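You operate a simulated robot arm through the tools that you are given. There is no shell and no other tool.

You are at the controls of a simulated robot arm. One attempt, no reset.

JOB
Hang the oblong and the square frame and drop the keeper rod.
Fine: the oblong frame on the red hook, the square one on the white hook. Where these are worked on the way, their far stop is far enough and under half their travel is too little: keeper rod.

Only the result counts: the job must be done as asked and must still hold three seconds after the hand-in. Knocking over, shifting, dropping, spilling or breaking anything else fails it.

ROBOT AND FRAMES
A 7-joint arm with a three-finger gripper, fixed in place. Base frame: the origin is on the floor under the middle of its stand, x ahead of it, y to its left, z up. Lengths are in m, angles in degrees, forces in N, time in s.
It reaches about 1.342 m from its shoulder. Its first joint turns from -166.0 to 166.0 degrees. Payload 2.69 kg.
The TCP is the grasp point between the finger pads, 0.03 m short of the fingertips. In the tool frame z runs along the fingers and y along their closing line. The gripper opens to 0.128 m; its body begins 0.117 m behind the TCP.
Orientation is told as [roll, pitch, yaw] about the base's x, y, z axes, in that order, counted from this pose: with the fingers straight down and closing along the base's y, the tool's x points along the base's -x, its y along +y and its z along -z.

CONTROLS
- The arm moves only by the tool move_arm. Its argument "deltas" is a list of rows, each an object (a shift or turn left out is 0, a gripper value left out holds the last) with "hand": the opening, from 0 (shut) to 1 (fully open); "slide": the shift along the base's x, y, z in units of 40 mm (1.0 is 40 mm), a list of three; "delta_rot": the turn, a rotation vector about the base's x, y, z in units of 4 degrees (1.0 is 4 degrees), a list of three. In form: [{"hand": hand, "slide": [x, y, z], "delta_rot": [rx, ry, rz]}, ...]. A call has 1 to 20 rows; each row shifts and turns the commanded pose from where the row before left it. A call with a number of a shift or a turn outside -1 to 1 is refused whole. A row lasts 0.2 s, in which the tool goes at most 0.05 m and 8.6 degrees; a call with a longer step from one row to the next is refused whole, and so is a gripper value outside its range. Where a pose cannot be reached the arm comes as near as it can. A force on the tool above 60 N (or 10 N above the force at the start of the call, whichever is more), or a blocked arm, ends the call early, and 0.2 s more pass. The fingers move at their own pace (about 0.127 m/s each) and stop on an object; they squeeze with about 22 N. The grip force told is the motor's: it shows also when the fingers shut on nothing. Time passes only in rows, and 0.2 s behind the last, so rows that do not move let the fingers close. The reply holds the time, the measured pose of the TCP, the force on the tool along the base axes, the opening and the grip force, in the units named above and with some noise, with the torque about the TCP (base axes, N m) and any sound that the robot's microphone picked up.
- Cameras (640 x 400 px; columns grow to the right, rows downward): "scene" is fixed at [0.3977, 0.5006, 1.4167]; the picture's right is [-0.99, 0.12, 0.00], its down [0.05, 0.38, -0.92] and it looks along [-0.11, -0.92, -0.38] (base axes); focal length 321 px, centre (320, 200). "wrist" rides on the gripper at [0.058, 0.054, -0.131] in the tool frame; the picture's right is [-0.68, 0.74, 0.00], its down [-0.62, -0.57, -0.55] and it looks along [-0.40, -0.37, 0.84] (tool axes); focal length 234 px, centre (320, 200). There is no depth. A picture from a camera that has moved, and an enlarged one, comes with that camera's place and axes in the base frame and with its lens.
- snapshot(camera): a new picture of that camera. No time passes.
- lift_body(by): moves the trunk up (or, below 0, down) by that many m; the arm rides with it, the base frame stays. It gives what a move gives, with no picture.
- close_up(camera, box): a new picture of the part [left, top, right, bottom] of that camera's present view, enlarged. No time passes.
- close_job(): hands the job in; it is judged then, once.

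Places have to be worked out from the pictures, the camera data and where the tool is seen. Open the gripper and draw the arm clear of the work before you hand the job in, unless the task says otherwise.

The tools are called by a JSON object that holds its "name" and its "arguments". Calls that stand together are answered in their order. move_arm: Moves the arm, as the interface text tells. Its arguments: {"type":"object","properties":{"deltas":{"type":"array"}},"required":["deltas"]} The other tools are called the same way: lift_body (by) moves the trunk up or down; snapshot (camera) takes a picture; close_up (camera, box) takes an enlarged picture of a part of a camera's view; close_job () hands the job in.

At the start:

```text
time_s: 0.0
tool_pos: [0.1087, -0.6884, 1.1926]
tcp_rot: [-0.1, 0.0, 0.0]
contact_force: [0.8, -1.3, -0.9]
moment: [-0.02, -0.02, 0.04]
width: 0.1282
finger_force: 0.0
trunk travel left (down, up): [-0.15, 0.2]
```

scene: 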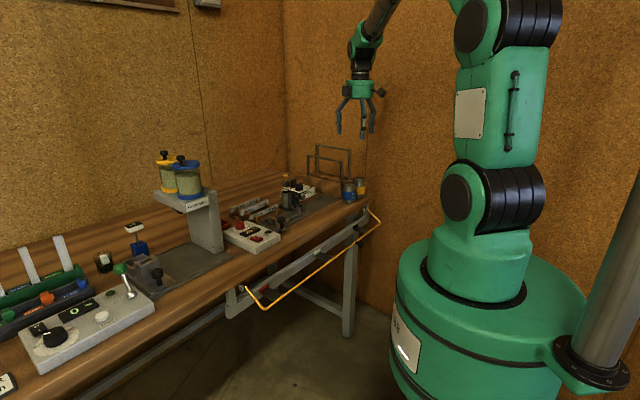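
wrist: 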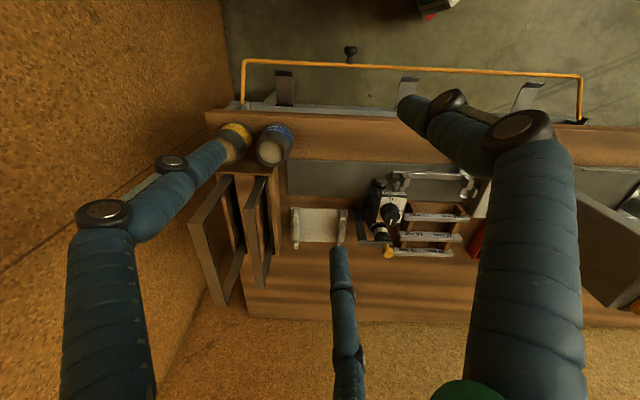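

I start by looking closely at the scene to find the frames, hooks and keeper rod.

{"name": "close_up", "arguments": {"camera": "scene", "box": [220, 130, 400, 250]}}

{"name": "close_up", "arguments": {"camera": "scene", "box": [200, 180, 400, 320]}}

{"name": "close_up", "arguments": {"camera": "wrist", "box": [180, 40, 400, 300]}}

{"name": "close_up", "arguments": {"camera": "wrist", "box": [360, 40, 640, 300]}}

{"name": "close_up", "arguments": {"camera": "scene", "box": [0, 0, 320, 200]}}

{"name": "close_up", "arguments": {"camera": "scene", "box": [0, 200, 320, 400]}}

```text
3.33 times, centred on (310, 190) of scene
camera zoom: at [0.3977, 0.5006, 1.4167], right [-0.99, 0.12, 0.0], down [0.05, 0.38, -0.92], along [-0.11, -0.92, -0.38], focal length 1070 px, centre (353, 233)
```

zoom: 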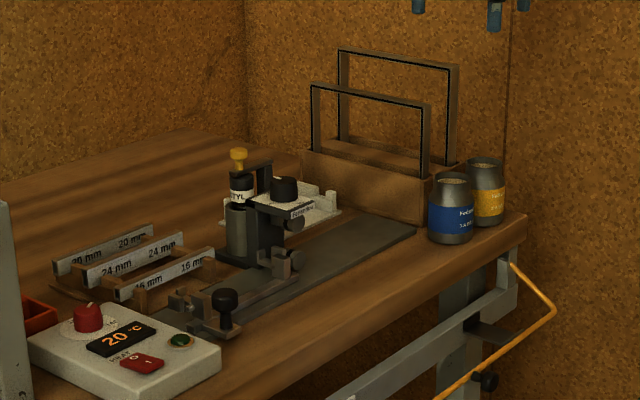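

```text
2.86 times, centred on (300, 250) of scene
camera zoom: at [0.3977, 0.5006, 1.4167], right [-0.99, 0.12, 0.0], down [0.05, 0.38, -0.92], along [-0.11, -0.92, -0.38], focal length 917 px, centre (377, 57)
```

zoom: 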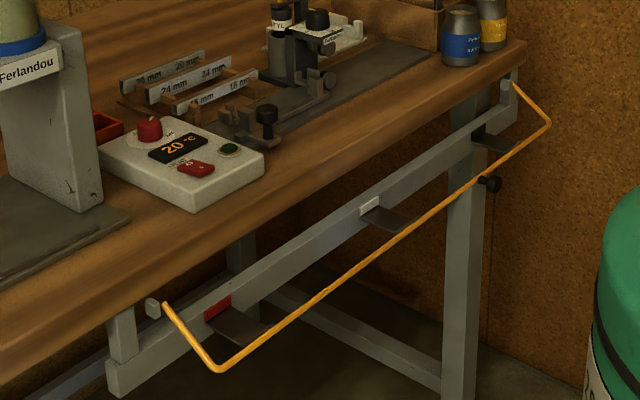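

```text
1.54 times, centred on (290, 170) of wrist
camera zoom: at [0.0507, -0.6344, 1.3231], right [0.68, 0.74, 0.0], down [0.62, -0.57, 0.55], along [0.4, -0.37, -0.84], focal length 360 px, centre (366, 246)
```

zoom: 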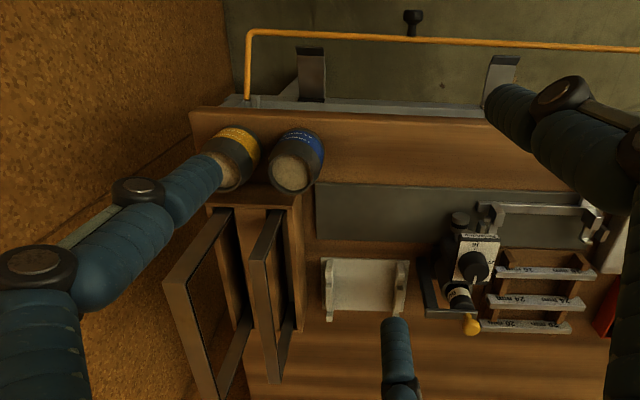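

```text
1.54 times, centred on (500, 170) of wrist
camera zoom: at [0.0507, -0.6344, 1.3231], right [0.68, 0.74, 0.0], down [0.62, -0.57, 0.55], along [0.4, -0.37, -0.84], focal length 360 px, centre (43, 246)
```

zoom: 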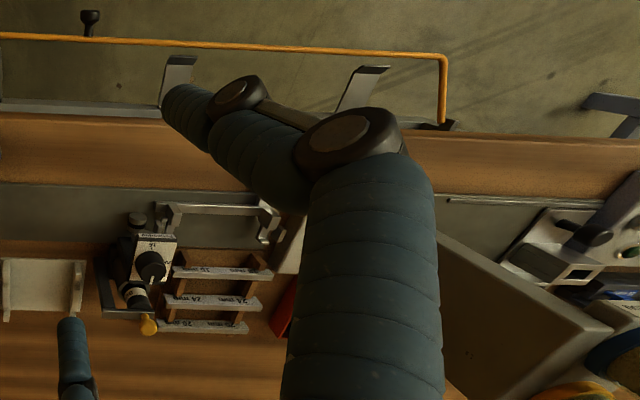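

```text
2.00 times, centred on (160, 100) of scene
camera zoom: at [0.3977, 0.5006, 1.4167], right [-0.99, 0.12, 0.0], down [0.05, 0.38, -0.92], along [-0.11, -0.92, -0.38], focal length 642 px, centre (640, 400)
```

zoom: 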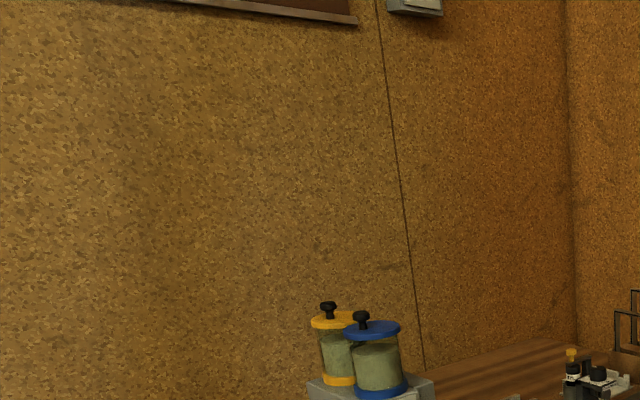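

```text
2.00 times, centred on (160, 300) of scene
camera zoom: at [0.3977, 0.5006, 1.4167], right [-0.99, 0.12, 0.0], down [0.05, 0.38, -0.92], along [-0.11, -0.92, -0.38], focal length 642 px, centre (640, 0)
```

zoom: 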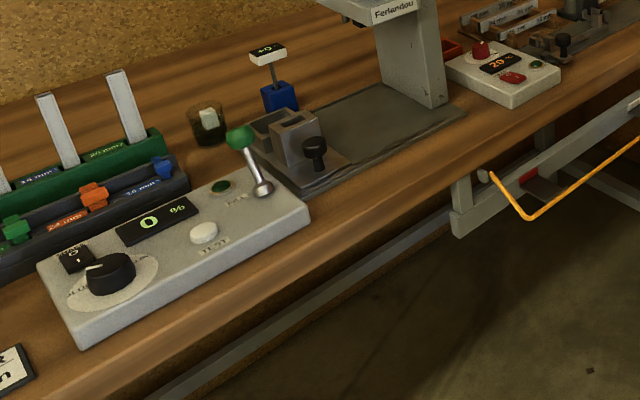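

The first views place the rail and its hooks in front of the bench's front edge, with the orange rod in front of the hooks and the frames in a wooden rack at the far end. I move the hand out and toward the middle of the rail, to see hooks and rod from nearer.

{"name": "move_arm", "arguments": {"deltas": [{"hand": 1, "slide": [0.284, 0.953, -0.583]}, {"slide": [0.284, 0.953, -0.583]}, {"slide": [0.284, 0.953, -0.583]}, {"slide": [0.284, 0.953, -0.583]}, {"slide": [0.284, 0.953, -0.583]}, {"slide": [0.284, 0.953, -0.583]}]}}

{"name": "snapshot", "arguments": {"camera": "wrist"}}

{"name": "snapshot", "arguments": {"camera": "scene"}}

```text
time_s: 1.4
tool_pos: [0.1779, -0.4593, 1.0528]
tcp_rot: [0.0, 0.0, 0.0]
contact_force: [-0.3, 0.0, 0.6]
moment: [0.01, 0.02, -0.04]
width: 0.128
finger_force: 0.0
trunk travel left (down, up): [-0.15, 0.2]
```

```text
taken
camera wrist: at [0.1187, -0.4047, 1.1834], right [0.68, 0.74, 0.0], down [0.62, -0.57, 0.55], along [0.4, -0.37, -0.84], focal length 234 px, centre (320, 200)
```

wrist: 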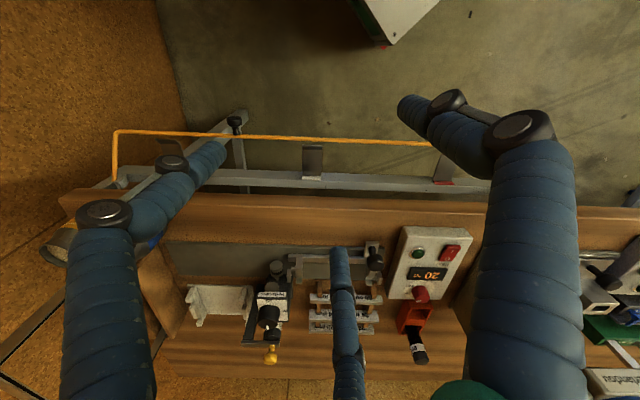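

```text
taken
```

scene: 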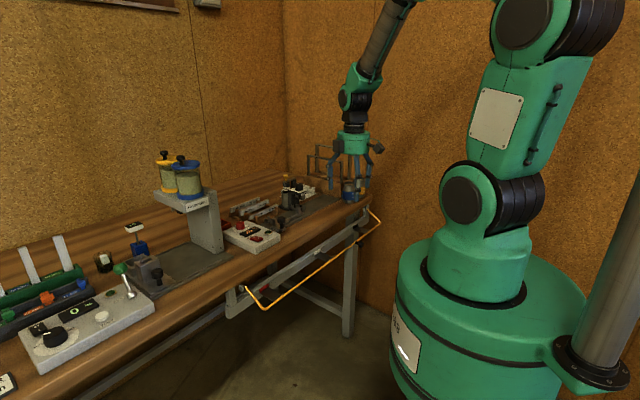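

The rail is visible from above now; I enlarge it to see how rod, hooks and knob lie relative to each other.

{"name": "close_up", "arguments": {"camera": "wrist", "box": [90, 90, 330, 240]}}

{"name": "close_up", "arguments": {"camera": "wrist", "box": [270, 110, 510, 260]}}

{"name": "close_up", "arguments": {"camera": "scene", "box": [210, 200, 390, 312]}}

{"name": "close_up", "arguments": {"camera": "scene", "box": [310, 190, 390, 240]}}

{"name": "close_up", "arguments": {"camera": "scene", "box": [215, 265, 311, 325]}}

```text
2.67 times, centred on (210, 165) of wrist
camera zoom: at [0.1187, -0.4047, 1.1834], right [0.68, 0.74, 0.0], down [0.62, -0.57, 0.55], along [0.4, -0.37, -0.84], focal length 624 px, centre (613, 293)
```

zoom: 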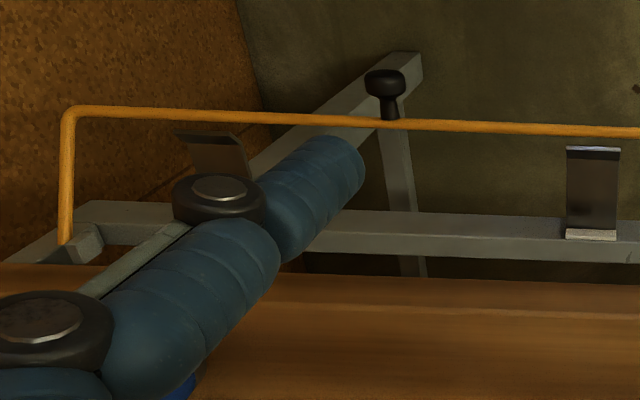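

```text
2.67 times, centred on (390, 185) of wrist
camera zoom: at [0.1187, -0.4047, 1.1834], right [0.68, 0.74, 0.0], down [0.62, -0.57, 0.55], along [0.4, -0.37, -0.84], focal length 624 px, centre (133, 240)
```

zoom: 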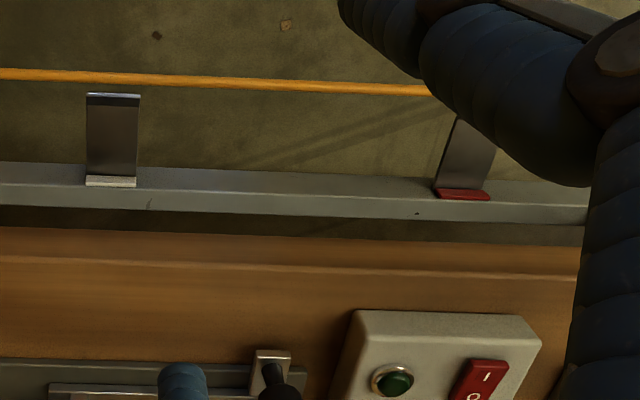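

```text
3.56 times, centred on (300, 256) of scene
camera zoom: at [0.3977, 0.5006, 1.4167], right [-0.99, 0.12, 0.0], down [0.05, 0.38, -0.92], along [-0.11, -0.92, -0.38], focal length 1141 px, centre (391, 1)
```

zoom: 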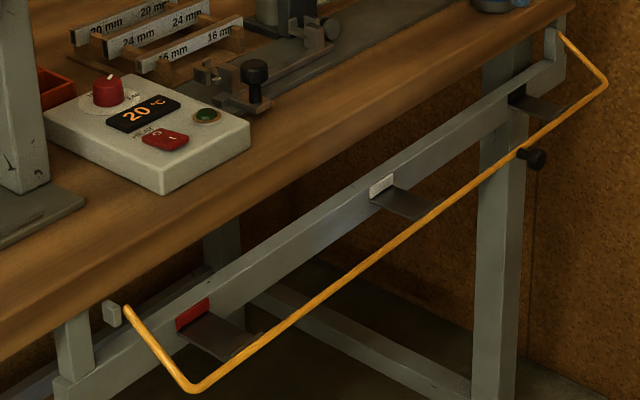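

```text
8.00 times, centred on (350, 215) of scene
camera zoom: at [0.3977, 0.5006, 1.4167], right [-0.99, 0.12, 0.0], down [0.05, 0.38, -0.92], along [-0.11, -0.92, -0.38], focal length 2567 px, centre (80, 80)
```

zoom: 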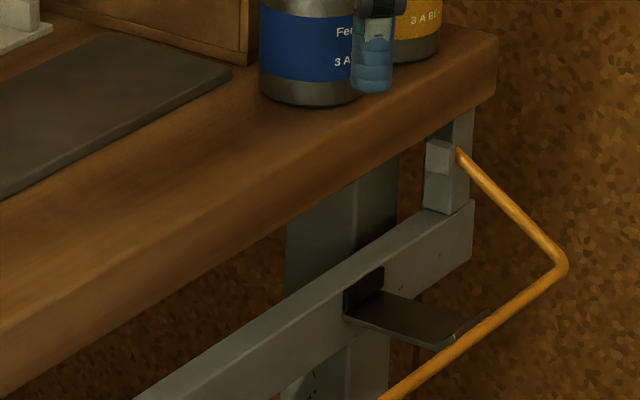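

```text
6.67 times, centred on (263, 295) of scene
camera zoom: at [0.3977, 0.5006, 1.4167], right [-0.99, 0.12, 0.0], down [0.05, 0.38, -0.92], along [-0.11, -0.92, -0.38], focal length 2139 px, centre (700, -433)
```

zoom: 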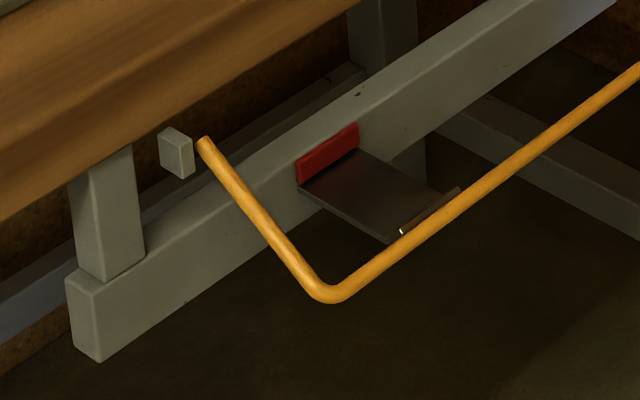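

The hooks are thin plates with an upturned lip, tips at about w = -0.54 m in front of the robot (45° bench frame), and the rod runs just outside and above them. Next I go over the bench and turn the wrist camera toward the rack, to see the frames broadside and tell the square from the oblong one.

{"name": "move_arm", "arguments": {"deltas": [{"slide": [0.22, -0.31, 0.184], "delta_rot": [0, 0, -1]}, {"slide": [0.22, -0.31, 0.184], "delta_rot": [0, 0, -1]}, {"slide": [0.22, -0.31, 0.184], "delta_rot": [0, 0, -1]}, {"slide": [0.22, -0.31, 0.184], "delta_rot": [0, 0, -1]}, {"slide": [0.22, -0.31, 0.184], "delta_rot": [0, 0, -1]}, {"slide": [0.22, -0.31, 0.184], "delta_rot": [0, 0, -1]}, {"slide": [0.22, -0.31, 0.184], "delta_rot": [0, 0, -1]}, {"slide": [0.22, -0.31, 0.184], "delta_rot": [0, 0, -1]}, {"slide": [0.22, -0.31, 0.184], "delta_rot": [0, 0, -1]}, {"slide": [0.22, -0.31, 0.184], "delta_rot": [0, 0, -1]}, {"slide": [0.22, -0.31, 0.184], "delta_rot": [0, 0, -1]}, {"slide": [0.22, -0.31, 0.184], "delta_rot": [0, 0, -1]}, {"slide": [0.22, -0.31, 0.184], "delta_rot": [0, 0, -1]}, {"slide": [0.22, -0.31, 0.184], "delta_rot": [0, 0, -1]}, {"slide": [0.22, -0.31, 0.184], "delta_rot": [0, 0, -1]}, {"slide": [0.22, -0.31, 0.184], "delta_rot": [0, 0, -1]}, {"slide": [0.22, -0.31, 0.184], "delta_rot": [0, 0, -1]}, {"slide": [0.22, -0.31, 0.184], "delta_rot": [0, 0, -1]}, {"slide": [0.22, -0.31, 0.184], "delta_rot": [0, 0, -1]}, {"slide": [0.22, -0.31, 0.184], "delta_rot": [0, 0, -1]}]}}

{"name": "snapshot", "arguments": {"camera": "wrist"}}

{"name": "snapshot", "arguments": {"camera": "scene"}}

```text
time_s: 5.6
tool_pos: [0.353, -0.7073, 1.2003]
tcp_rot: [0.0, 0.1, -80.0]
contact_force: [-0.2, 0.8, -0.8]
moment: [-0.01, -0.01, 0.02]
width: 0.128
finger_force: 0.1
trunk travel left (down, up): [-0.15, 0.2]
```

```text
taken
camera wrist: at [0.3963, -0.6408, 1.3312], right [0.84, -0.54, 0.0], down [-0.45, -0.7, 0.55], along [-0.3, -0.46, -0.84], focal length 234 px, centre (320, 200)
```

wrist: 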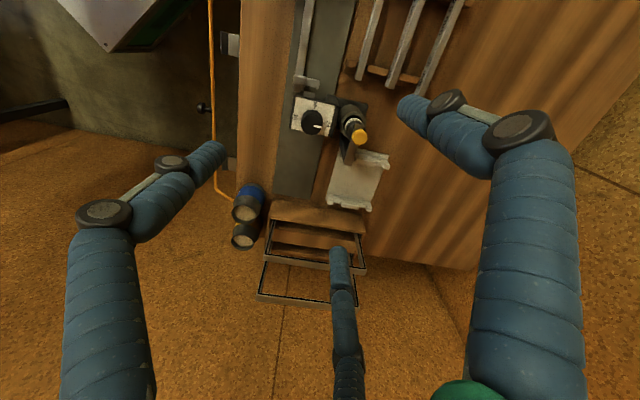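

```text
taken
```

scene: 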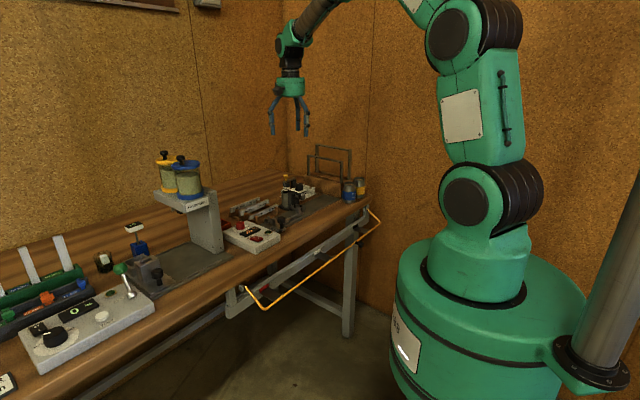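

The frames are in view broadside from above. I enlarge them.

{"name": "close_up", "arguments": {"camera": "wrist", "box": [220, 190, 380, 310]}}

{"name": "close_up", "arguments": {"camera": "scene", "box": [290, 135, 370, 210]}}

```text
3.33 times, centred on (300, 250) of wrist
camera zoom: at [0.3963, -0.6408, 1.3312], right [0.84, -0.54, 0.0], down [-0.45, -0.7, 0.55], along [-0.3, -0.46, -0.84], focal length 781 px, centre (387, 33)
```

zoom: 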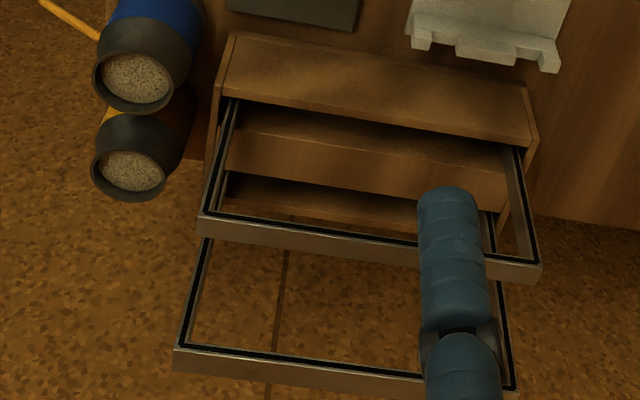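

```text
5.33 times, centred on (330, 172) of scene
camera zoom: at [0.3977, 0.5006, 1.4167], right [-0.99, 0.12, 0.0], down [0.05, 0.38, -0.92], along [-0.11, -0.92, -0.38], focal length 1711 px, centre (267, 347)
```

zoom: 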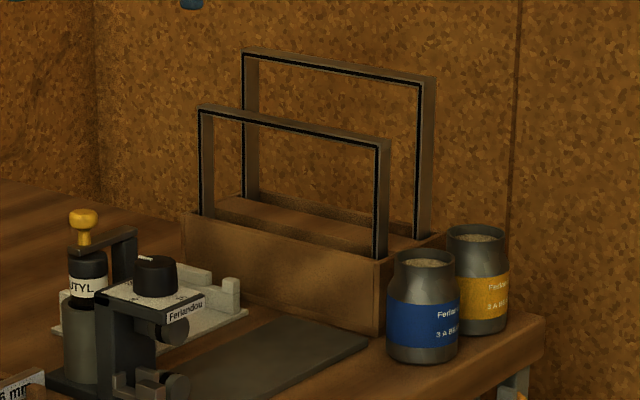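

Both frames are about 0.19 m wide; the nearer one tops out at z≈1.032 and the farther at ≈1.070 with the rack floor near 0.88, so the nearer is the oblong (≈0.15 high) and the farther the square (≈0.19). The rail is at the left of this view, so I enlarge it for its profile.

{"name": "close_up", "arguments": {"camera": "wrist", "box": [180, 0, 276, 60]}}

{"name": "close_up", "arguments": {"camera": "wrist", "box": [170, 80, 298, 200]}}

```text
6.67 times, centred on (228, 30) of wrist
camera zoom: at [0.3963, -0.6408, 1.3312], right [0.84, -0.54, 0.0], down [-0.45, -0.7, 0.55], along [-0.3, -0.46, -0.84], focal length 1561 px, centre (933, 1333)
```

zoom: 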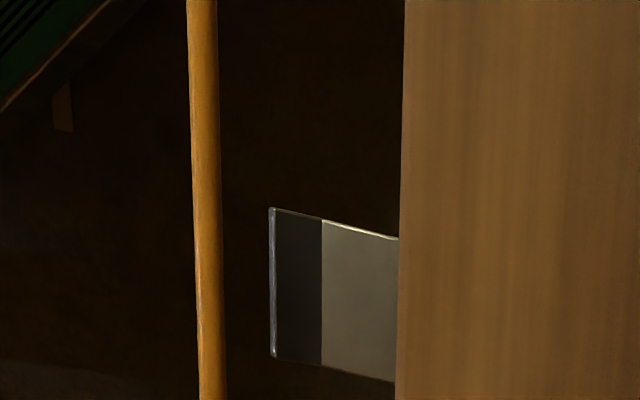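

```text
3.33 times, centred on (234, 140) of wrist
camera zoom: at [0.3963, -0.6408, 1.3312], right [0.84, -0.54, 0.0], down [-0.45, -0.7, 0.55], along [-0.3, -0.46, -0.84], focal length 781 px, centre (607, 400)
```

zoom: 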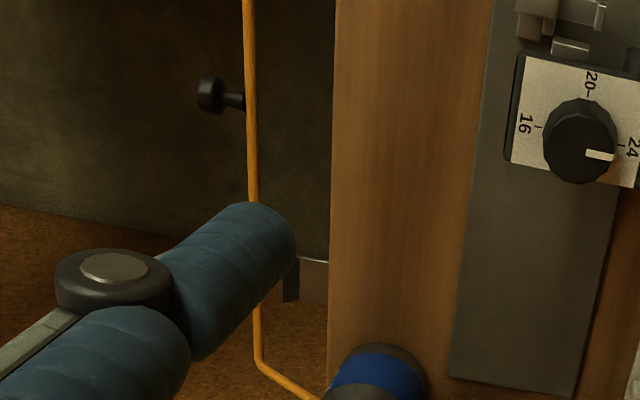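

The white hook's lip top comes out near (0.232, -0.524, 0.747), the rod centre near w=-0.517, z=0.767, so the rod now lies right over the hook mouths and will most likely have to be swung up first. I go out in front of the rail and look along it for the profile.

{"name": "move_arm", "arguments": {"deltas": [{"slide": [-0.28, 0.885, -0.1], "delta_rot": [0, 0, -1]}, {"slide": [-0.28, 0.885, -0.1], "delta_rot": [0, 0, -1]}, {"slide": [-0.28, 0.885, -0.1], "delta_rot": [0, 0, -1]}, {"slide": [-0.28, 0.885, -0.1], "delta_rot": [0, 0, -0.1]}, {"slide": [-0.28, 0.885, -0.1], "delta_rot": [-0.707, 0.707, 0]}, {"slide": [-0.28, 0.885, -0.1], "delta_rot": [-0.707, 0.707, 0]}, {"slide": [-0.28, 0.885, -0.1], "delta_rot": [-0.707, 0.707, 0]}, {"slide": [-0.28, 0.885, -0.1], "delta_rot": [-0.707, 0.707, 0]}, {"slide": [-0.28, 0.885, -0.1], "delta_rot": [-0.707, 0.707, 0]}, {"slide": [-0.28, 0.885, -0.1], "delta_rot": [-0.707, 0.707, 0]}, {"slide": [0, 0, -0.93], "delta_rot": [-0.707, 0.707, 0]}, {"slide": [0, 0, -0.93], "delta_rot": [-0.707, 0.707, 0]}, {"slide": [0, 0, -0.93]}, {"slide": [0, 0, -0.93]}, {"slide": [0, 0, -0.93]}, {"slide": [0, 0, -0.93]}, {"slide": [0, 0, -0.93]}]}}

{"name": "snapshot", "arguments": {"camera": "wrist"}}

{"name": "snapshot", "arguments": {"camera": "scene"}}

```text
time_s: 9.2
tool_pos: [0.2413, -0.3536, 0.9]
tcp_rot: [-23.0, -23.0, -87.7]
contact_force: [0.4, -0.3, 0.1]
moment: [-0.01, -0.02, 0.03]
width: 0.128
finger_force: 0.1
trunk travel left (down, up): [-0.15, 0.2]
```

```text
taken
camera wrist: at [0.338, -0.2566, 0.9677], right [0.71, -0.71, 0.0], down [-0.3, -0.3, 0.91], along [-0.64, -0.64, -0.42], focal length 234 px, centre (320, 200)
```

wrist: 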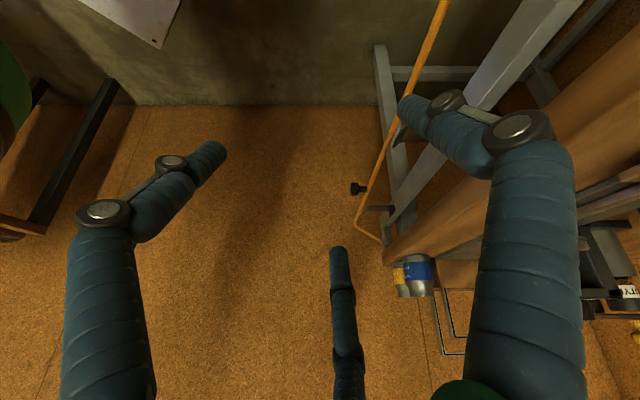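

```text
taken
```

scene: 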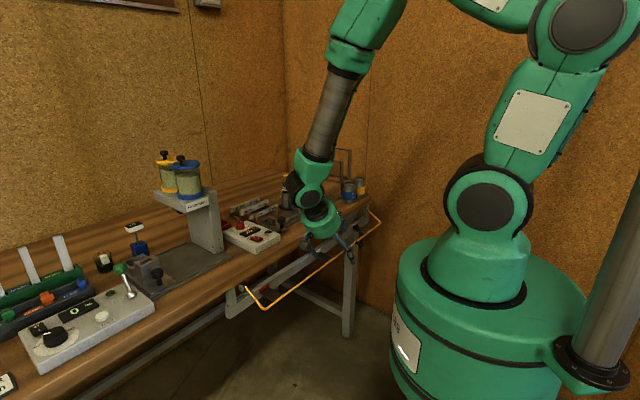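

Good profile view along the rail. I enlarge the third hook/pivot end and the white hook.

{"name": "close_up", "arguments": {"camera": "wrist", "box": [336, 160, 432, 260]}}

{"name": "close_up", "arguments": {"camera": "wrist", "box": [350, 40, 510, 200]}}

```text
4.00 times, centred on (384, 210) of wrist
camera zoom: at [0.338, -0.2566, 0.9677], right [0.71, -0.71, 0.0], down [-0.3, -0.3, 0.91], along [-0.64, -0.64, -0.42], focal length 937 px, centre (64, 160)
```

zoom: 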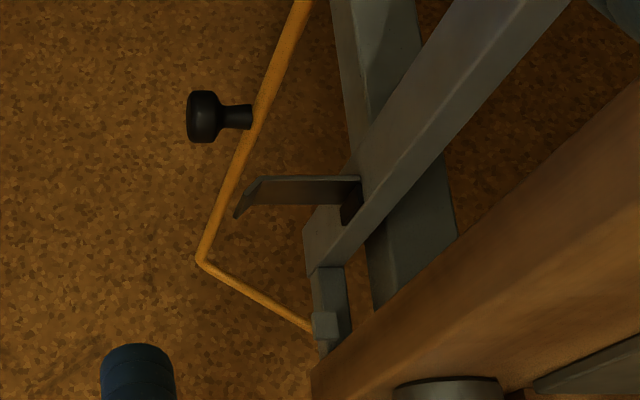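

```text
2.50 times, centred on (430, 120) of wrist
camera zoom: at [0.338, -0.2566, 0.9677], right [0.71, -0.71, 0.0], down [-0.3, -0.3, 0.91], along [-0.64, -0.64, -0.42], focal length 585 px, centre (45, 400)
```

zoom: 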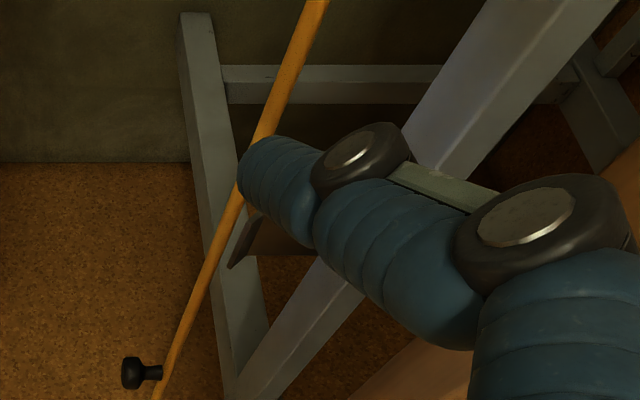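

The profile shows: hook plates at z≈0.734 from the rail face (w≈-0.604) to a bend at w≈-0.543, lip tip ≈(-0.535, 0.747); rod pivot ≈(-0.588, 0.813), rod ≈(-0.515, 0.765), with the knob sticking outward. I shut the gripper in free air to see how the three fingers come together.

{"name": "move_arm", "arguments": {"deltas": [{"hand": 0}, {"hand": 0}, {"hand": 0}, {"hand": 0}]}}

{"name": "snapshot", "arguments": {"camera": "wrist"}}

{"name": "close_up", "arguments": {"camera": "scene", "box": [270, 170, 390, 270]}}

{"name": "close_up", "arguments": {"camera": "wrist", "box": [330, 60, 430, 130]}}

```text
time_s: 10.2
tool_pos: [0.2418, -0.353, 0.899]
tcp_rot: [-22.9, -23.0, -87.7]
contact_force: [-0.6, 0.0, 0.3]
moment: [-0.02, 0.0, 0.04]
width: 0.0024
finger_force: 21.5
trunk travel left (down, up): [-0.15, 0.2]
```

```text
taken
camera wrist: at [0.338, -0.2567, 0.9679], right [0.71, -0.71, 0.0], down [-0.3, -0.3, 0.91], along [-0.64, -0.64, -0.42], focal length 234 px, centre (320, 200)
```

wrist: 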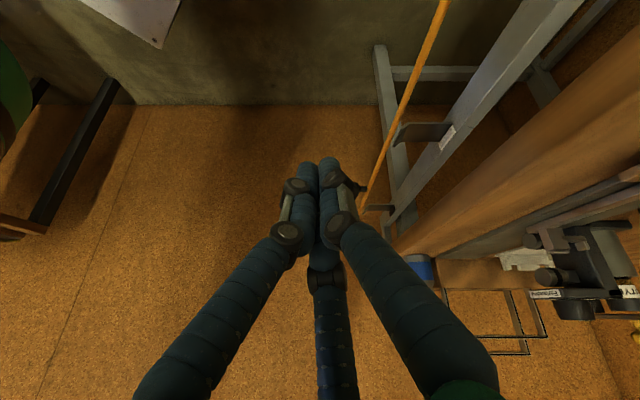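

```text
4.00 times, centred on (330, 220) of scene
camera zoom: at [0.3977, 0.5006, 1.4167], right [-0.99, 0.12, 0.0], down [0.05, 0.38, -0.92], along [-0.11, -0.92, -0.38], focal length 1283 px, centre (280, 120)
```

zoom: 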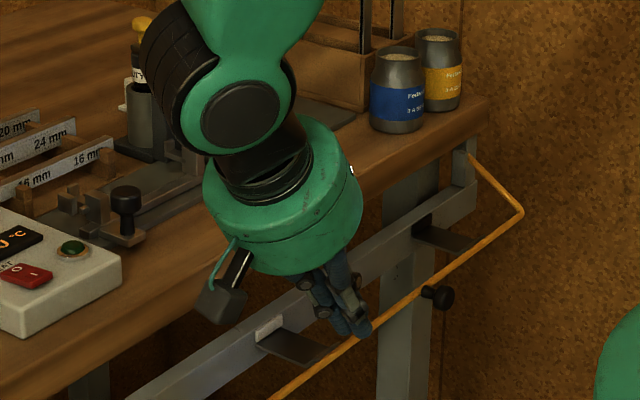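

```text
5.71 times, centred on (380, 95) of wrist
camera zoom: at [0.338, -0.2567, 0.9679], right [0.71, -0.71, 0.0], down [-0.3, -0.3, 0.91], along [-0.64, -0.64, -0.42], focal length 1338 px, centre (-23, 800)
```

zoom: 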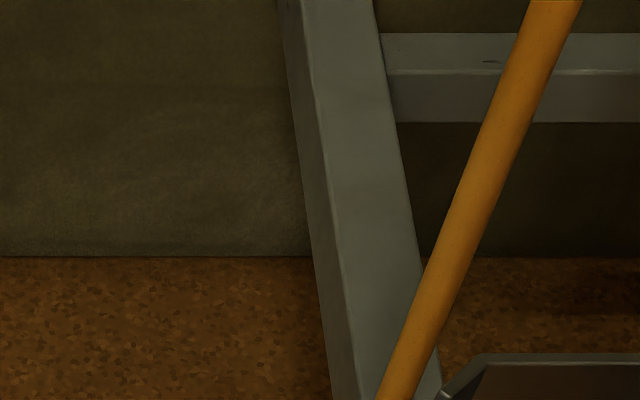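

The fingers close radially to the centre, so on an 18 mm bar they stay clustered. The white hook is now unobstructed, so I enlarge it for exact plate, lip and rail measurements.

{"name": "close_up", "arguments": {"camera": "wrist", "box": [380, 100, 476, 160]}}

{"name": "close_up", "arguments": {"camera": "wrist", "box": [340, 180, 420, 250]}}

{"name": "close_up", "arguments": {"camera": "wrist", "box": [400, 0, 600, 125]}}

```text
6.67 times, centred on (428, 130) of wrist
camera zoom: at [0.338, -0.2567, 0.9679], right [0.71, -0.71, 0.0], down [-0.3, -0.3, 0.91], along [-0.64, -0.64, -0.42], focal length 1561 px, centre (-400, 667)
```

zoom: 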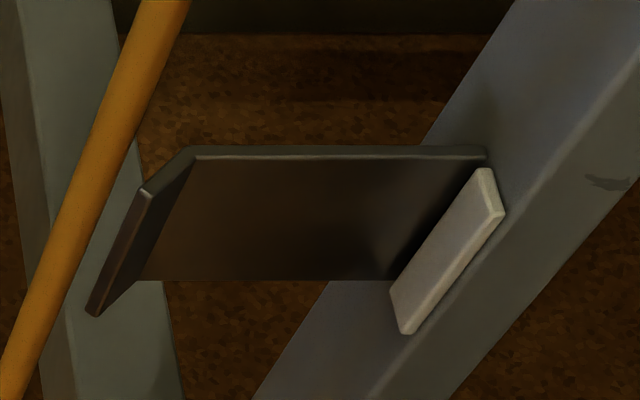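

```text
5.71 times, centred on (380, 215) of wrist
camera zoom: at [0.338, -0.2567, 0.9679], right [0.71, -0.71, 0.0], down [-0.3, -0.3, 0.91], along [-0.64, -0.64, -0.42], focal length 1338 px, centre (-23, 114)
```

zoom: 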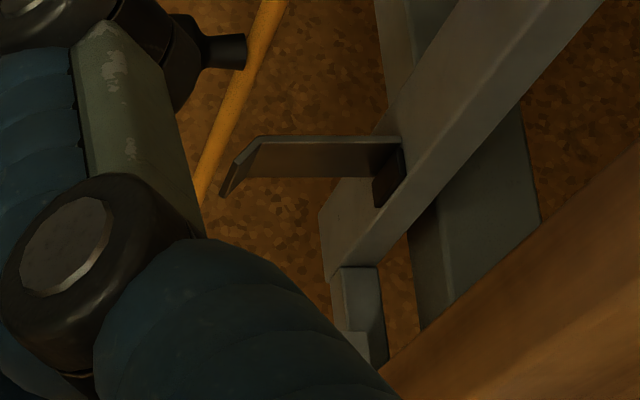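

```text
3.20 times, centred on (500, 62) of wrist
camera zoom: at [0.338, -0.2567, 0.9679], right [0.71, -0.71, 0.0], down [-0.3, -0.3, 0.91], along [-0.64, -0.64, -0.42], focal length 749 px, centre (-256, 640)
```

zoom: 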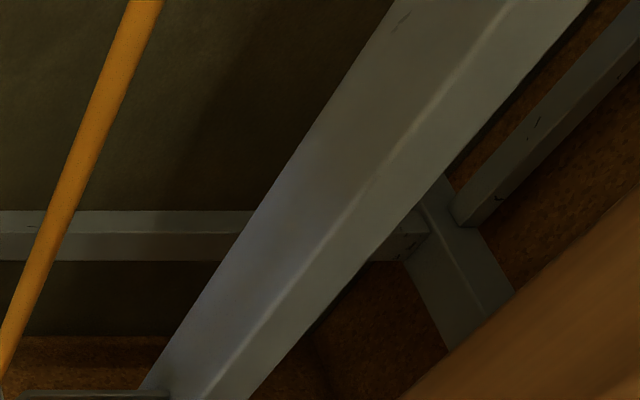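

Measured: hook plates at z≈0.735, 61 mm deep and 40 mm wide, rail top ≈0.754 and bottom ≈0.716, lip tip ≈(w -0.533, z 0.745). The rod must swing up before hanging, so I turn the hand upright with the closing line across the rail (yaw +45, thumb on the robot side), staying clear in front.

{"name": "move_arm", "arguments": {"deltas": [{"hand": 0.4, "slide": [0, 0, 0.5], "delta_rot": [0.707, -0.707, 0]}, {"slide": [0, 0, 0.5], "delta_rot": [0.707, -0.707, 0]}, {"slide": [0, 0, 0.5], "delta_rot": [0.707, -0.707, 0]}, {"slide": [0, 0, 0.5], "delta_rot": [0.707, -0.707, 0]}, {"delta_rot": [0.707, -0.707, 0]}, {"delta_rot": [0.707, -0.707, 0]}, {"delta_rot": [0.707, -0.707, 0]}, {"delta_rot": [0.707, -0.707, 0]}, {"delta_rot": [0, 0, 1]}, {"delta_rot": [0, 0, 1]}, {"delta_rot": [0, 0, 1]}, {"delta_rot": [0, 0, 1]}, {"delta_rot": [0, 0, 1]}, {"delta_rot": [0, 0, 1]}, {"delta_rot": [0, 0, 1]}, {"delta_rot": [0, 0, 1]}, {"delta_rot": [0, 0, 1]}, {"delta_rot": [0, 0, 1]}, {"delta_rot": [0, 0, 1]}, {"delta_rot": [0, 0, 1]}]}}

{"name": "move_arm", "arguments": {"deltas": [{"slide": [-0.161, -0.213, 0], "delta_rot": [0, 0, 1]}, {"slide": [-0.161, -0.213, 0], "delta_rot": [0, 0, 1]}, {"slide": [-0.161, -0.213, 0], "delta_rot": [0, 0, 1]}, {"slide": [-0.161, -0.213, 0], "delta_rot": [0, 0, 1]}, {"slide": [-0.161, -0.213, 0], "delta_rot": [0, 0, 1]}, {"slide": [-0.161, -0.213, 0], "delta_rot": [0, 0, 1]}, {"slide": [-0.161, -0.213, 0], "delta_rot": [0, 0, 1]}, {"slide": [-0.161, -0.213, 0], "delta_rot": [0, 0, 1]}, {"slide": [-0.161, -0.213, 0], "delta_rot": [0, 0, 1]}, {"slide": [-0.161, -0.213, 0], "delta_rot": [0, 0, 1]}, {"slide": [-0.161, -0.213, 0], "delta_rot": [0, 0, 1]}, {"slide": [-0.161, -0.213, 0], "delta_rot": [0, 0, 1]}, {"slide": [-0.161, -0.213, 0], "delta_rot": [0, 0, 1]}, {"slide": [-0.161, -0.213, 0], "delta_rot": [0, 0, 1]}, {"slide": [-0.161, -0.213, 0], "delta_rot": [0, 0, 1]}, {"slide": [-0.161, -0.213, 0], "delta_rot": [0, 0, 1]}, {"slide": [-0.161, -0.213, 0], "delta_rot": [0, 0, 1]}, {"slide": [-0.161, -0.213, 0], "delta_rot": [0, 0, 1]}, {"slide": [-0.161, -0.213, 0], "delta_rot": [0, 0, 1]}, {"slide": [-0.161, -0.213, 0], "delta_rot": [0, 0, 1]}]}}

```text
time_s: 14.4
tool_pos: [0.2412, -0.3532, 0.9802]
tcp_rot: [0.0, -0.1, -44.3]
contact_force: [0.7, -0.8, -0.8]
moment: [0.0, -0.03, -0.01]
width: 0.0511
finger_force: 0.0
trunk travel left (down, up): [-0.15, 0.2]
```

```text
time_s: 18.6
tool_pos: [0.1148, -0.523, 0.9803]
tcp_rot: [0.0, -0.1, 35.6]
contact_force: [-0.4, 0.0, 1.1]
moment: [-0.03, -0.01, -0.03]
width: 0.0511
finger_force: 0.1
trunk travel left (down, up): [-0.15, 0.2]
```

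Now I finish the yaw to +45 and come over the rod at u≈-0.29, between the white hook and the knob, still above it.

{"name": "move_arm", "arguments": {"deltas": [{"slide": [0.369, -0.385, -0.4], "delta_rot": [0, 0, 0.783]}, {"slide": [0.369, -0.385, -1.0], "delta_rot": [0, 0, 0.783]}, {"slide": [0.369, -0.385, -1.0], "delta_rot": [0, 0, 0.783]}]}}

{"name": "snapshot", "arguments": {"camera": "wrist"}}

{"name": "close_up", "arguments": {"camera": "scene", "box": [270, 150, 400, 270]}}

```text
time_s: 19.4
tool_pos: [0.1585, -0.5699, 0.8847]
tcp_rot: [0.0, 0.0, 45.0]
contact_force: [-0.2, -0.3, -0.2]
moment: [0.04, 0.01, -0.01]
width: 0.0513
finger_force: 0.0
trunk travel left (down, up): [-0.15, 0.2]
```

```text
taken
camera wrist: at [0.079, -0.5734, 1.0152], right [-0.04, 1.0, 0.0], down [0.84, 0.04, 0.55], along [0.55, 0.02, -0.84], focal length 234 px, centre (320, 200)
```

wrist: 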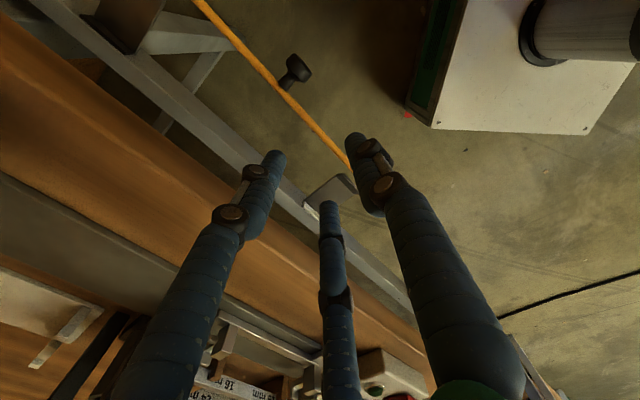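

```text
3.33 times, centred on (335, 210) of scene
camera zoom: at [0.3977, 0.5006, 1.4167], right [-0.99, 0.12, 0.0], down [0.05, 0.38, -0.92], along [-0.11, -0.92, -0.38], focal length 1070 px, centre (270, 167)
```

zoom: 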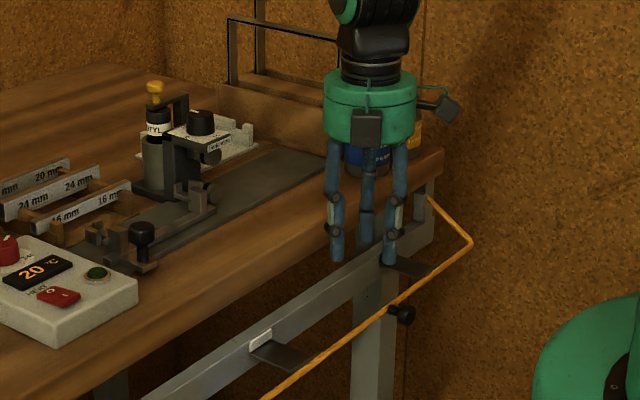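

The rod runs exactly under the tool axis in this view (predicted and seen pixel agree within 3 px). I lower the open fingers astride it.

{"name": "move_arm", "arguments": {"deltas": [{"slide": [0, 0, -0.9]}, {"slide": [0, 0, -0.9]}, {"slide": [0, 0, -0.82]}]}}

{"name": "snapshot", "arguments": {"camera": "wrist"}}

{"name": "close_up", "arguments": {"camera": "scene", "box": [280, 170, 390, 260]}}

```text
time_s: 20.2
tool_pos: [0.1582, -0.5699, 0.7788]
tcp_rot: [-0.1, 0.0, 44.9]
contact_force: [0.6, -0.8, -0.6]
moment: [0.03, 0.03, 0.01]
width: 0.051
finger_force: 0.1
trunk travel left (down, up): [-0.15, 0.2]
```

```text
taken
camera wrist: at [0.0785, -0.5738, 0.9102], right [-0.04, 1.0, 0.0], down [0.84, 0.04, 0.55], along [0.55, 0.02, -0.84], focal length 234 px, centre (320, 200)
```

wrist: 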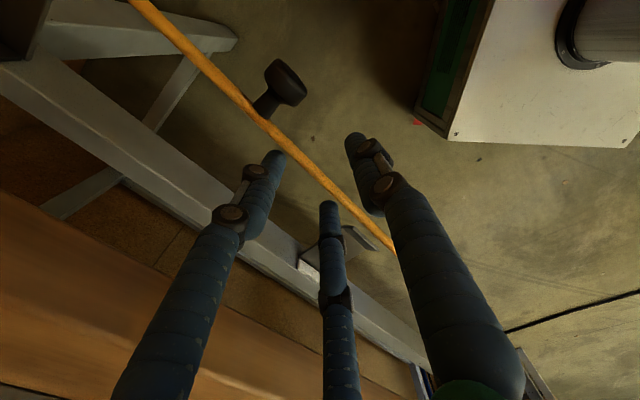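

```text
4.44 times, centred on (335, 215) of scene
camera zoom: at [0.3977, 0.5006, 1.4167], right [-0.99, 0.12, 0.0], down [0.05, 0.38, -0.92], along [-0.11, -0.92, -0.38], focal length 1426 px, centre (253, 133)
```

zoom: 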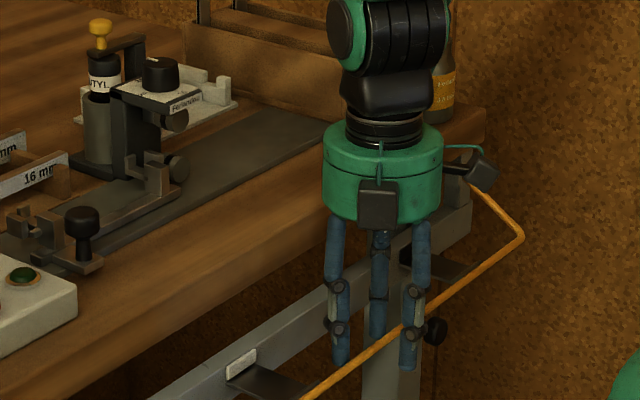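

The rod lies between the thumb (robot side) and the two rail-side fingers. I close on it.

{"name": "move_arm", "arguments": {"deltas": [{"hand": 0}, {"hand": 0}, {"hand": 0}]}}

{"name": "snapshot", "arguments": {"camera": "wrist"}}

```text
time_s: 21.0
tool_pos: [0.159, -0.5728, 0.7813]
tcp_rot: [-0.3, 0.2, 45.0]
contact_force: [5.2, -28.4, 10.2]
moment: [-0.69, 0.0, 0.11]
width: 0.014
finger_force: 40.2
trunk travel left (down, up): [-0.15, 0.2]
```

```text
taken
camera wrist: at [0.079, -0.5763, 0.9119], right [-0.04, 1.0, -0.01], down [0.83, 0.04, 0.55], along [0.55, 0.02, -0.84], focal length 234 px, centre (320, 200)
```

wrist: 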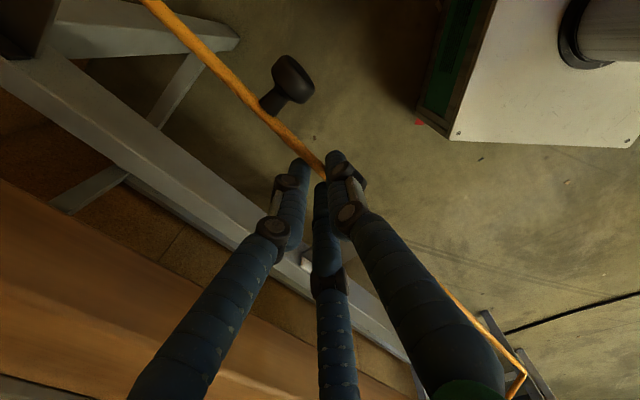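

The closed fingers show a mostly radial pull of about 26 N on the rod, meaning my hand is a few mm too far out. I relieve that with a small shift inward and up before swinging.

{"name": "move_arm", "arguments": {"deltas": [{"slide": [0.035, -0.106, 0.05]}, {"slide": [0, 0, 0]}]}}

```text
time_s: 21.6
tool_pos: [0.1587, -0.5743, 0.7808]
tcp_rot: [0.1, -0.1, 44.9]
contact_force: [-4.8, -18.9, 2.2]
moment: [-0.67, 0.41, 0.08]
width: 0.0146
finger_force: 40.4
trunk travel left (down, up): [-0.15, 0.2]
```

Residual pull is small across the rail; I relieve the remaining along-rail friction and try a first 10 mm lift along the rod's arc, watching the force.

{"name": "move_arm", "arguments": {"deltas": [{"slide": [-0.02, -0.06, 0]}, {"slide": [-0.05, 0.05, 0.104]}, {"slide": [-0.05, 0.05, 0.104]}, {"slide": [0, 0, 0]}]}}

{"name": "snapshot", "arguments": {"camera": "wrist"}}

{"name": "close_up", "arguments": {"camera": "scene", "box": [210, 170, 400, 300]}}

```text
time_s: 22.6
tool_pos: [0.1556, -0.5704, 0.7889]
tcp_rot: [0.1, 0.0, 45.0]
contact_force: [27.2, 6.9, 4.4]
moment: [0.57, -0.91, 0.03]
width: 0.0143
finger_force: 40.6
trunk travel left (down, up): [-0.15, 0.2]
```

```text
taken
camera wrist: at [0.0764, -0.5745, 0.9199], right [-0.04, 1.0, 0.0], down [0.84, 0.03, 0.55], along [0.55, 0.03, -0.84], focal length 234 px, centre (320, 200)
```

wrist: 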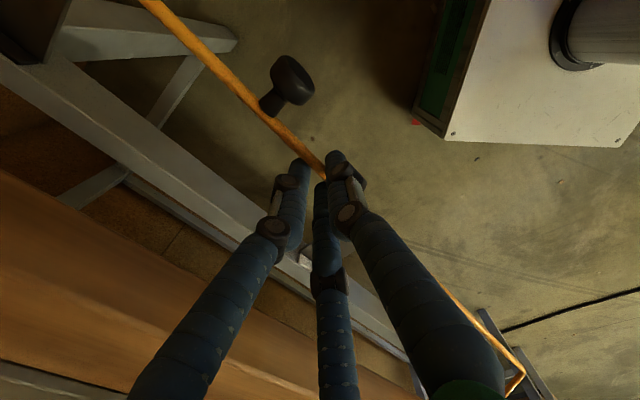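

```text
3.08 times, centred on (305, 235) of scene
camera zoom: at [0.3977, 0.5006, 1.4167], right [-0.99, 0.12, 0.0], down [0.05, 0.38, -0.92], along [-0.11, -0.92, -0.38], focal length 987 px, centre (366, 92)
```

zoom: 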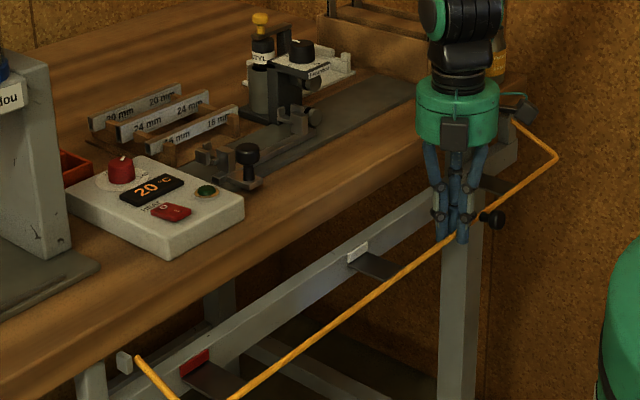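

The rod came up 8 mm with the hand with hardly any vertical force, so it swings freely upward. I follow the arc (radius ≈0.084 m about the pivot) up to about +20°.

{"name": "move_arm", "arguments": {"deltas": [{"slide": [-0.042, 0.088, 0.258]}, {"slide": [-0.058, 0.058, 0.283]}, {"slide": [-0.028, 0.028, 0.29]}, {"slide": [0, 0, 0.295]}, {"slide": [0.028, -0.028, 0.29]}, {"slide": [0.058, -0.058, 0.283]}, {"slide": [0, 0, 0]}]}}

{"name": "close_up", "arguments": {"camera": "scene", "box": [210, 170, 400, 300]}}

```text
time_s: 24.2
tool_pos: [0.1526, -0.5698, 0.8581]
tcp_rot: [0.0, 0.1, 45.0]
contact_force: [23.9, -5.5, -9.0]
moment: [-0.32, -0.29, 0.09]
width: 0.0142
finger_force: 40.3
trunk travel left (down, up): [-0.15, 0.2]
```

```text
3.08 times, centred on (305, 235) of scene
camera zoom: at [0.3977, 0.5006, 1.4167], right [-0.99, 0.12, 0.0], down [0.05, 0.38, -0.92], along [-0.11, -0.92, -0.38], focal length 987 px, centre (366, 92)
```

zoom: 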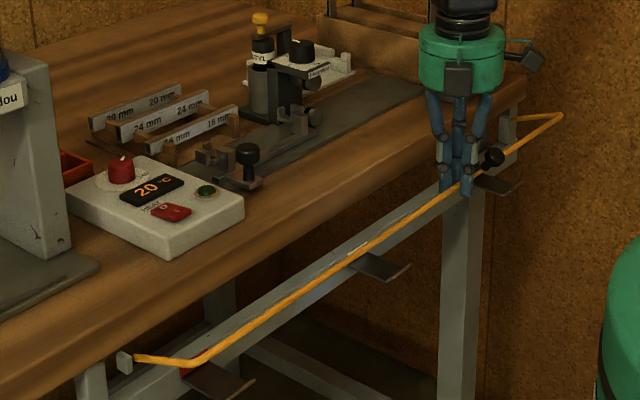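

The rod is swinging up cleanly. I continue the arc with a slight inward bias to about 60°.

{"name": "move_arm", "arguments": {"deltas": [{"slide": [0.122, -0.097, 0.25]}, {"slide": [0.111, -0.111, 0.24]}, {"slide": [0.134, -0.134, 0.218]}, {"slide": [0.154, -0.154, 0.19]}, {"slide": [0.17, -0.17, 0.158]}, {"slide": [0, 0, 0]}]}}

{"name": "close_up", "arguments": {"camera": "scene", "box": [210, 150, 400, 280]}}

{"name": "snapshot", "arguments": {"camera": "wrist"}}

```text
time_s: 25.3
tool_pos: [0.1688, -0.5806, 0.8876]
tcp_rot: [0.9, -0.5, 45.0]
contact_force: [-17.7, -4.8, -7.1]
moment: [-0.82, 0.99, 0.15]
width: 0.0145
finger_force: 40.4
trunk travel left (down, up): [-0.15, 0.2]
stopped in row 5: the force on the tool passed its limit at 67 N (the readings are from after the stop); the commanded pose is now the measured one
```

```text
3.08 times, centred on (305, 215) of scene
camera zoom: at [0.3977, 0.5006, 1.4167], right [-0.99, 0.12, 0.0], down [0.05, 0.38, -0.92], along [-0.11, -0.92, -0.38], focal length 987 px, centre (366, 154)
```

zoom: 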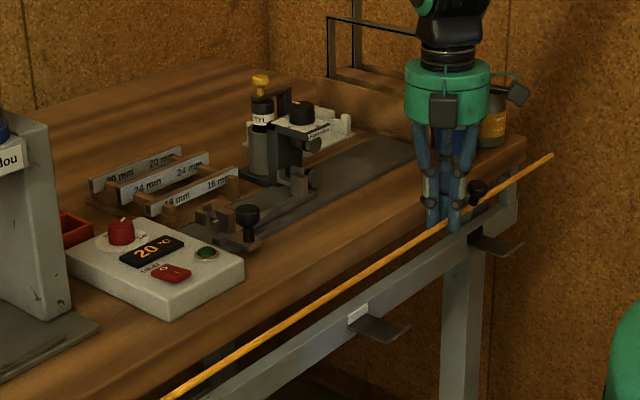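

```text
taken
camera wrist: at [0.0894, -0.5872, 1.0193], right [-0.04, 1.0, 0.02], down [0.84, 0.03, 0.55], along [0.54, 0.04, -0.84], focal length 234 px, centre (320, 200)
```

wrist: 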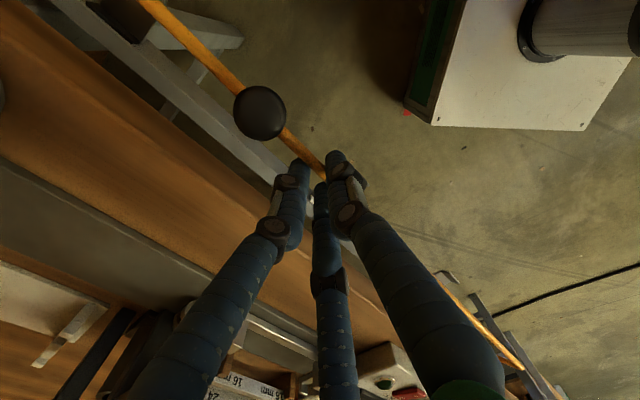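

The swing stopped at about +45° with a force rise to 67 N, which fits the rod's upper stop (about 80° of travel). I open the fingers a bit and see whether it stays up.

{"name": "move_arm", "arguments": {"deltas": [{"hand": 0.4}, {"hand": 0.4}, {"hand": 0.4}]}}

{"name": "snapshot", "arguments": {"camera": "wrist"}}

{"name": "close_up", "arguments": {"camera": "scene", "box": [210, 150, 400, 280]}}

```text
time_s: 26.1
tool_pos: [0.1705, -0.5825, 0.8893]
tcp_rot: [0.9, -0.4, 44.9]
contact_force: [0.5, 0.8, 0.1]
moment: [0.0, -0.02, -0.02]
width: 0.0513
finger_force: 0.0
trunk travel left (down, up): [-0.15, 0.2]
```

```text
taken
camera wrist: at [0.0912, -0.5872, 1.0198], right [-0.04, 1.0, 0.02], down [0.84, 0.03, 0.54], along [0.54, 0.04, -0.84], focal length 234 px, centre (320, 200)
```

wrist: 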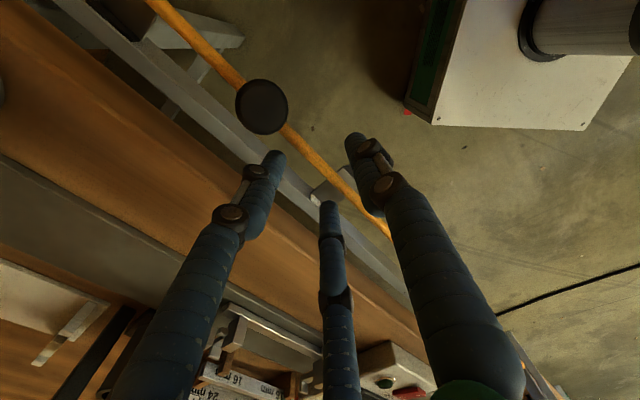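

```text
3.08 times, centred on (305, 215) of scene
camera zoom: at [0.3977, 0.5006, 1.4167], right [-0.99, 0.12, 0.0], down [0.05, 0.38, -0.92], along [-0.11, -0.92, -0.38], focal length 987 px, centre (366, 154)
```

zoom: 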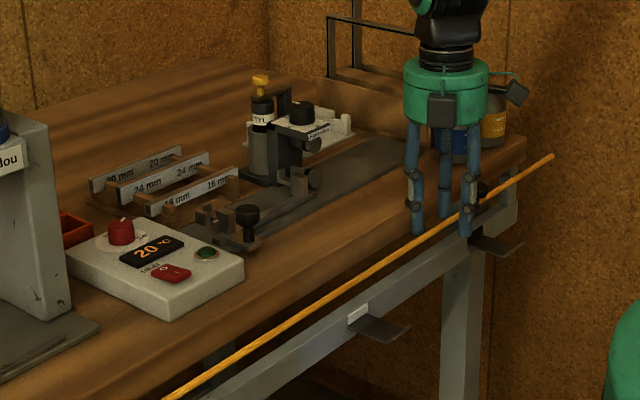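

The rod stays up at its stop by itself (centre about w=-0.53, z=0.873). I lift the fingers off it and step back to measure its raised position along the rail.

{"name": "move_arm", "arguments": {"deltas": [{"slide": [0, 0, 0.6], "delta_rot": [-0.225, 0.1, 0]}, {"slide": [0, 0, 1]}, {"slide": [0, 0, 1]}, {"slide": [-0.6, 0.6, 0.5]}, {"slide": [-0.6, 0.6, 0]}]}}

{"name": "snapshot", "arguments": {"camera": "wrist"}}

{"name": "snapshot", "arguments": {"camera": "scene"}}

```text
time_s: 27.3
tool_pos: [0.1212, -0.5332, 1.014]
tcp_rot: [0.6, 0.5, 44.8]
contact_force: [0.9, -0.2, 0.1]
moment: [0.01, 0.01, 0.0]
width: 0.0512
finger_force: 0.2
trunk travel left (down, up): [-0.15, 0.2]
```

```text
taken
camera wrist: at [0.0441, -0.5362, 1.1452], right [-0.04, 1.0, 0.0], down [0.84, 0.03, 0.54], along [0.54, 0.02, -0.84], focal length 234 px, centre (320, 200)
```

wrist: 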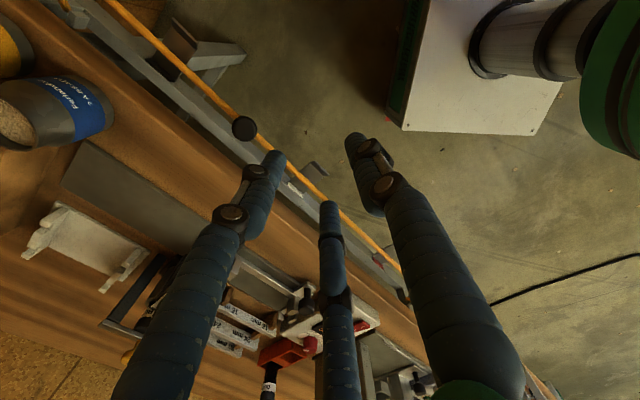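

```text
taken
```

scene: 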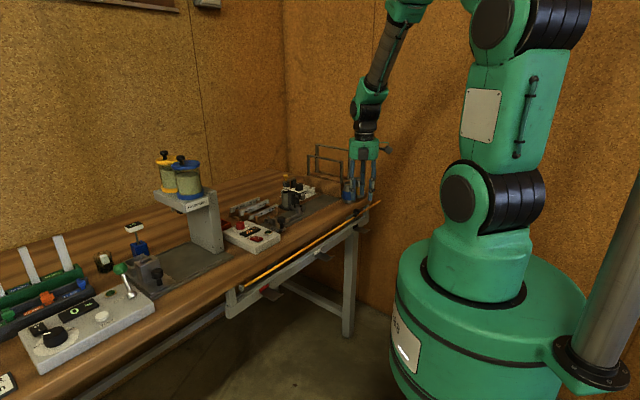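

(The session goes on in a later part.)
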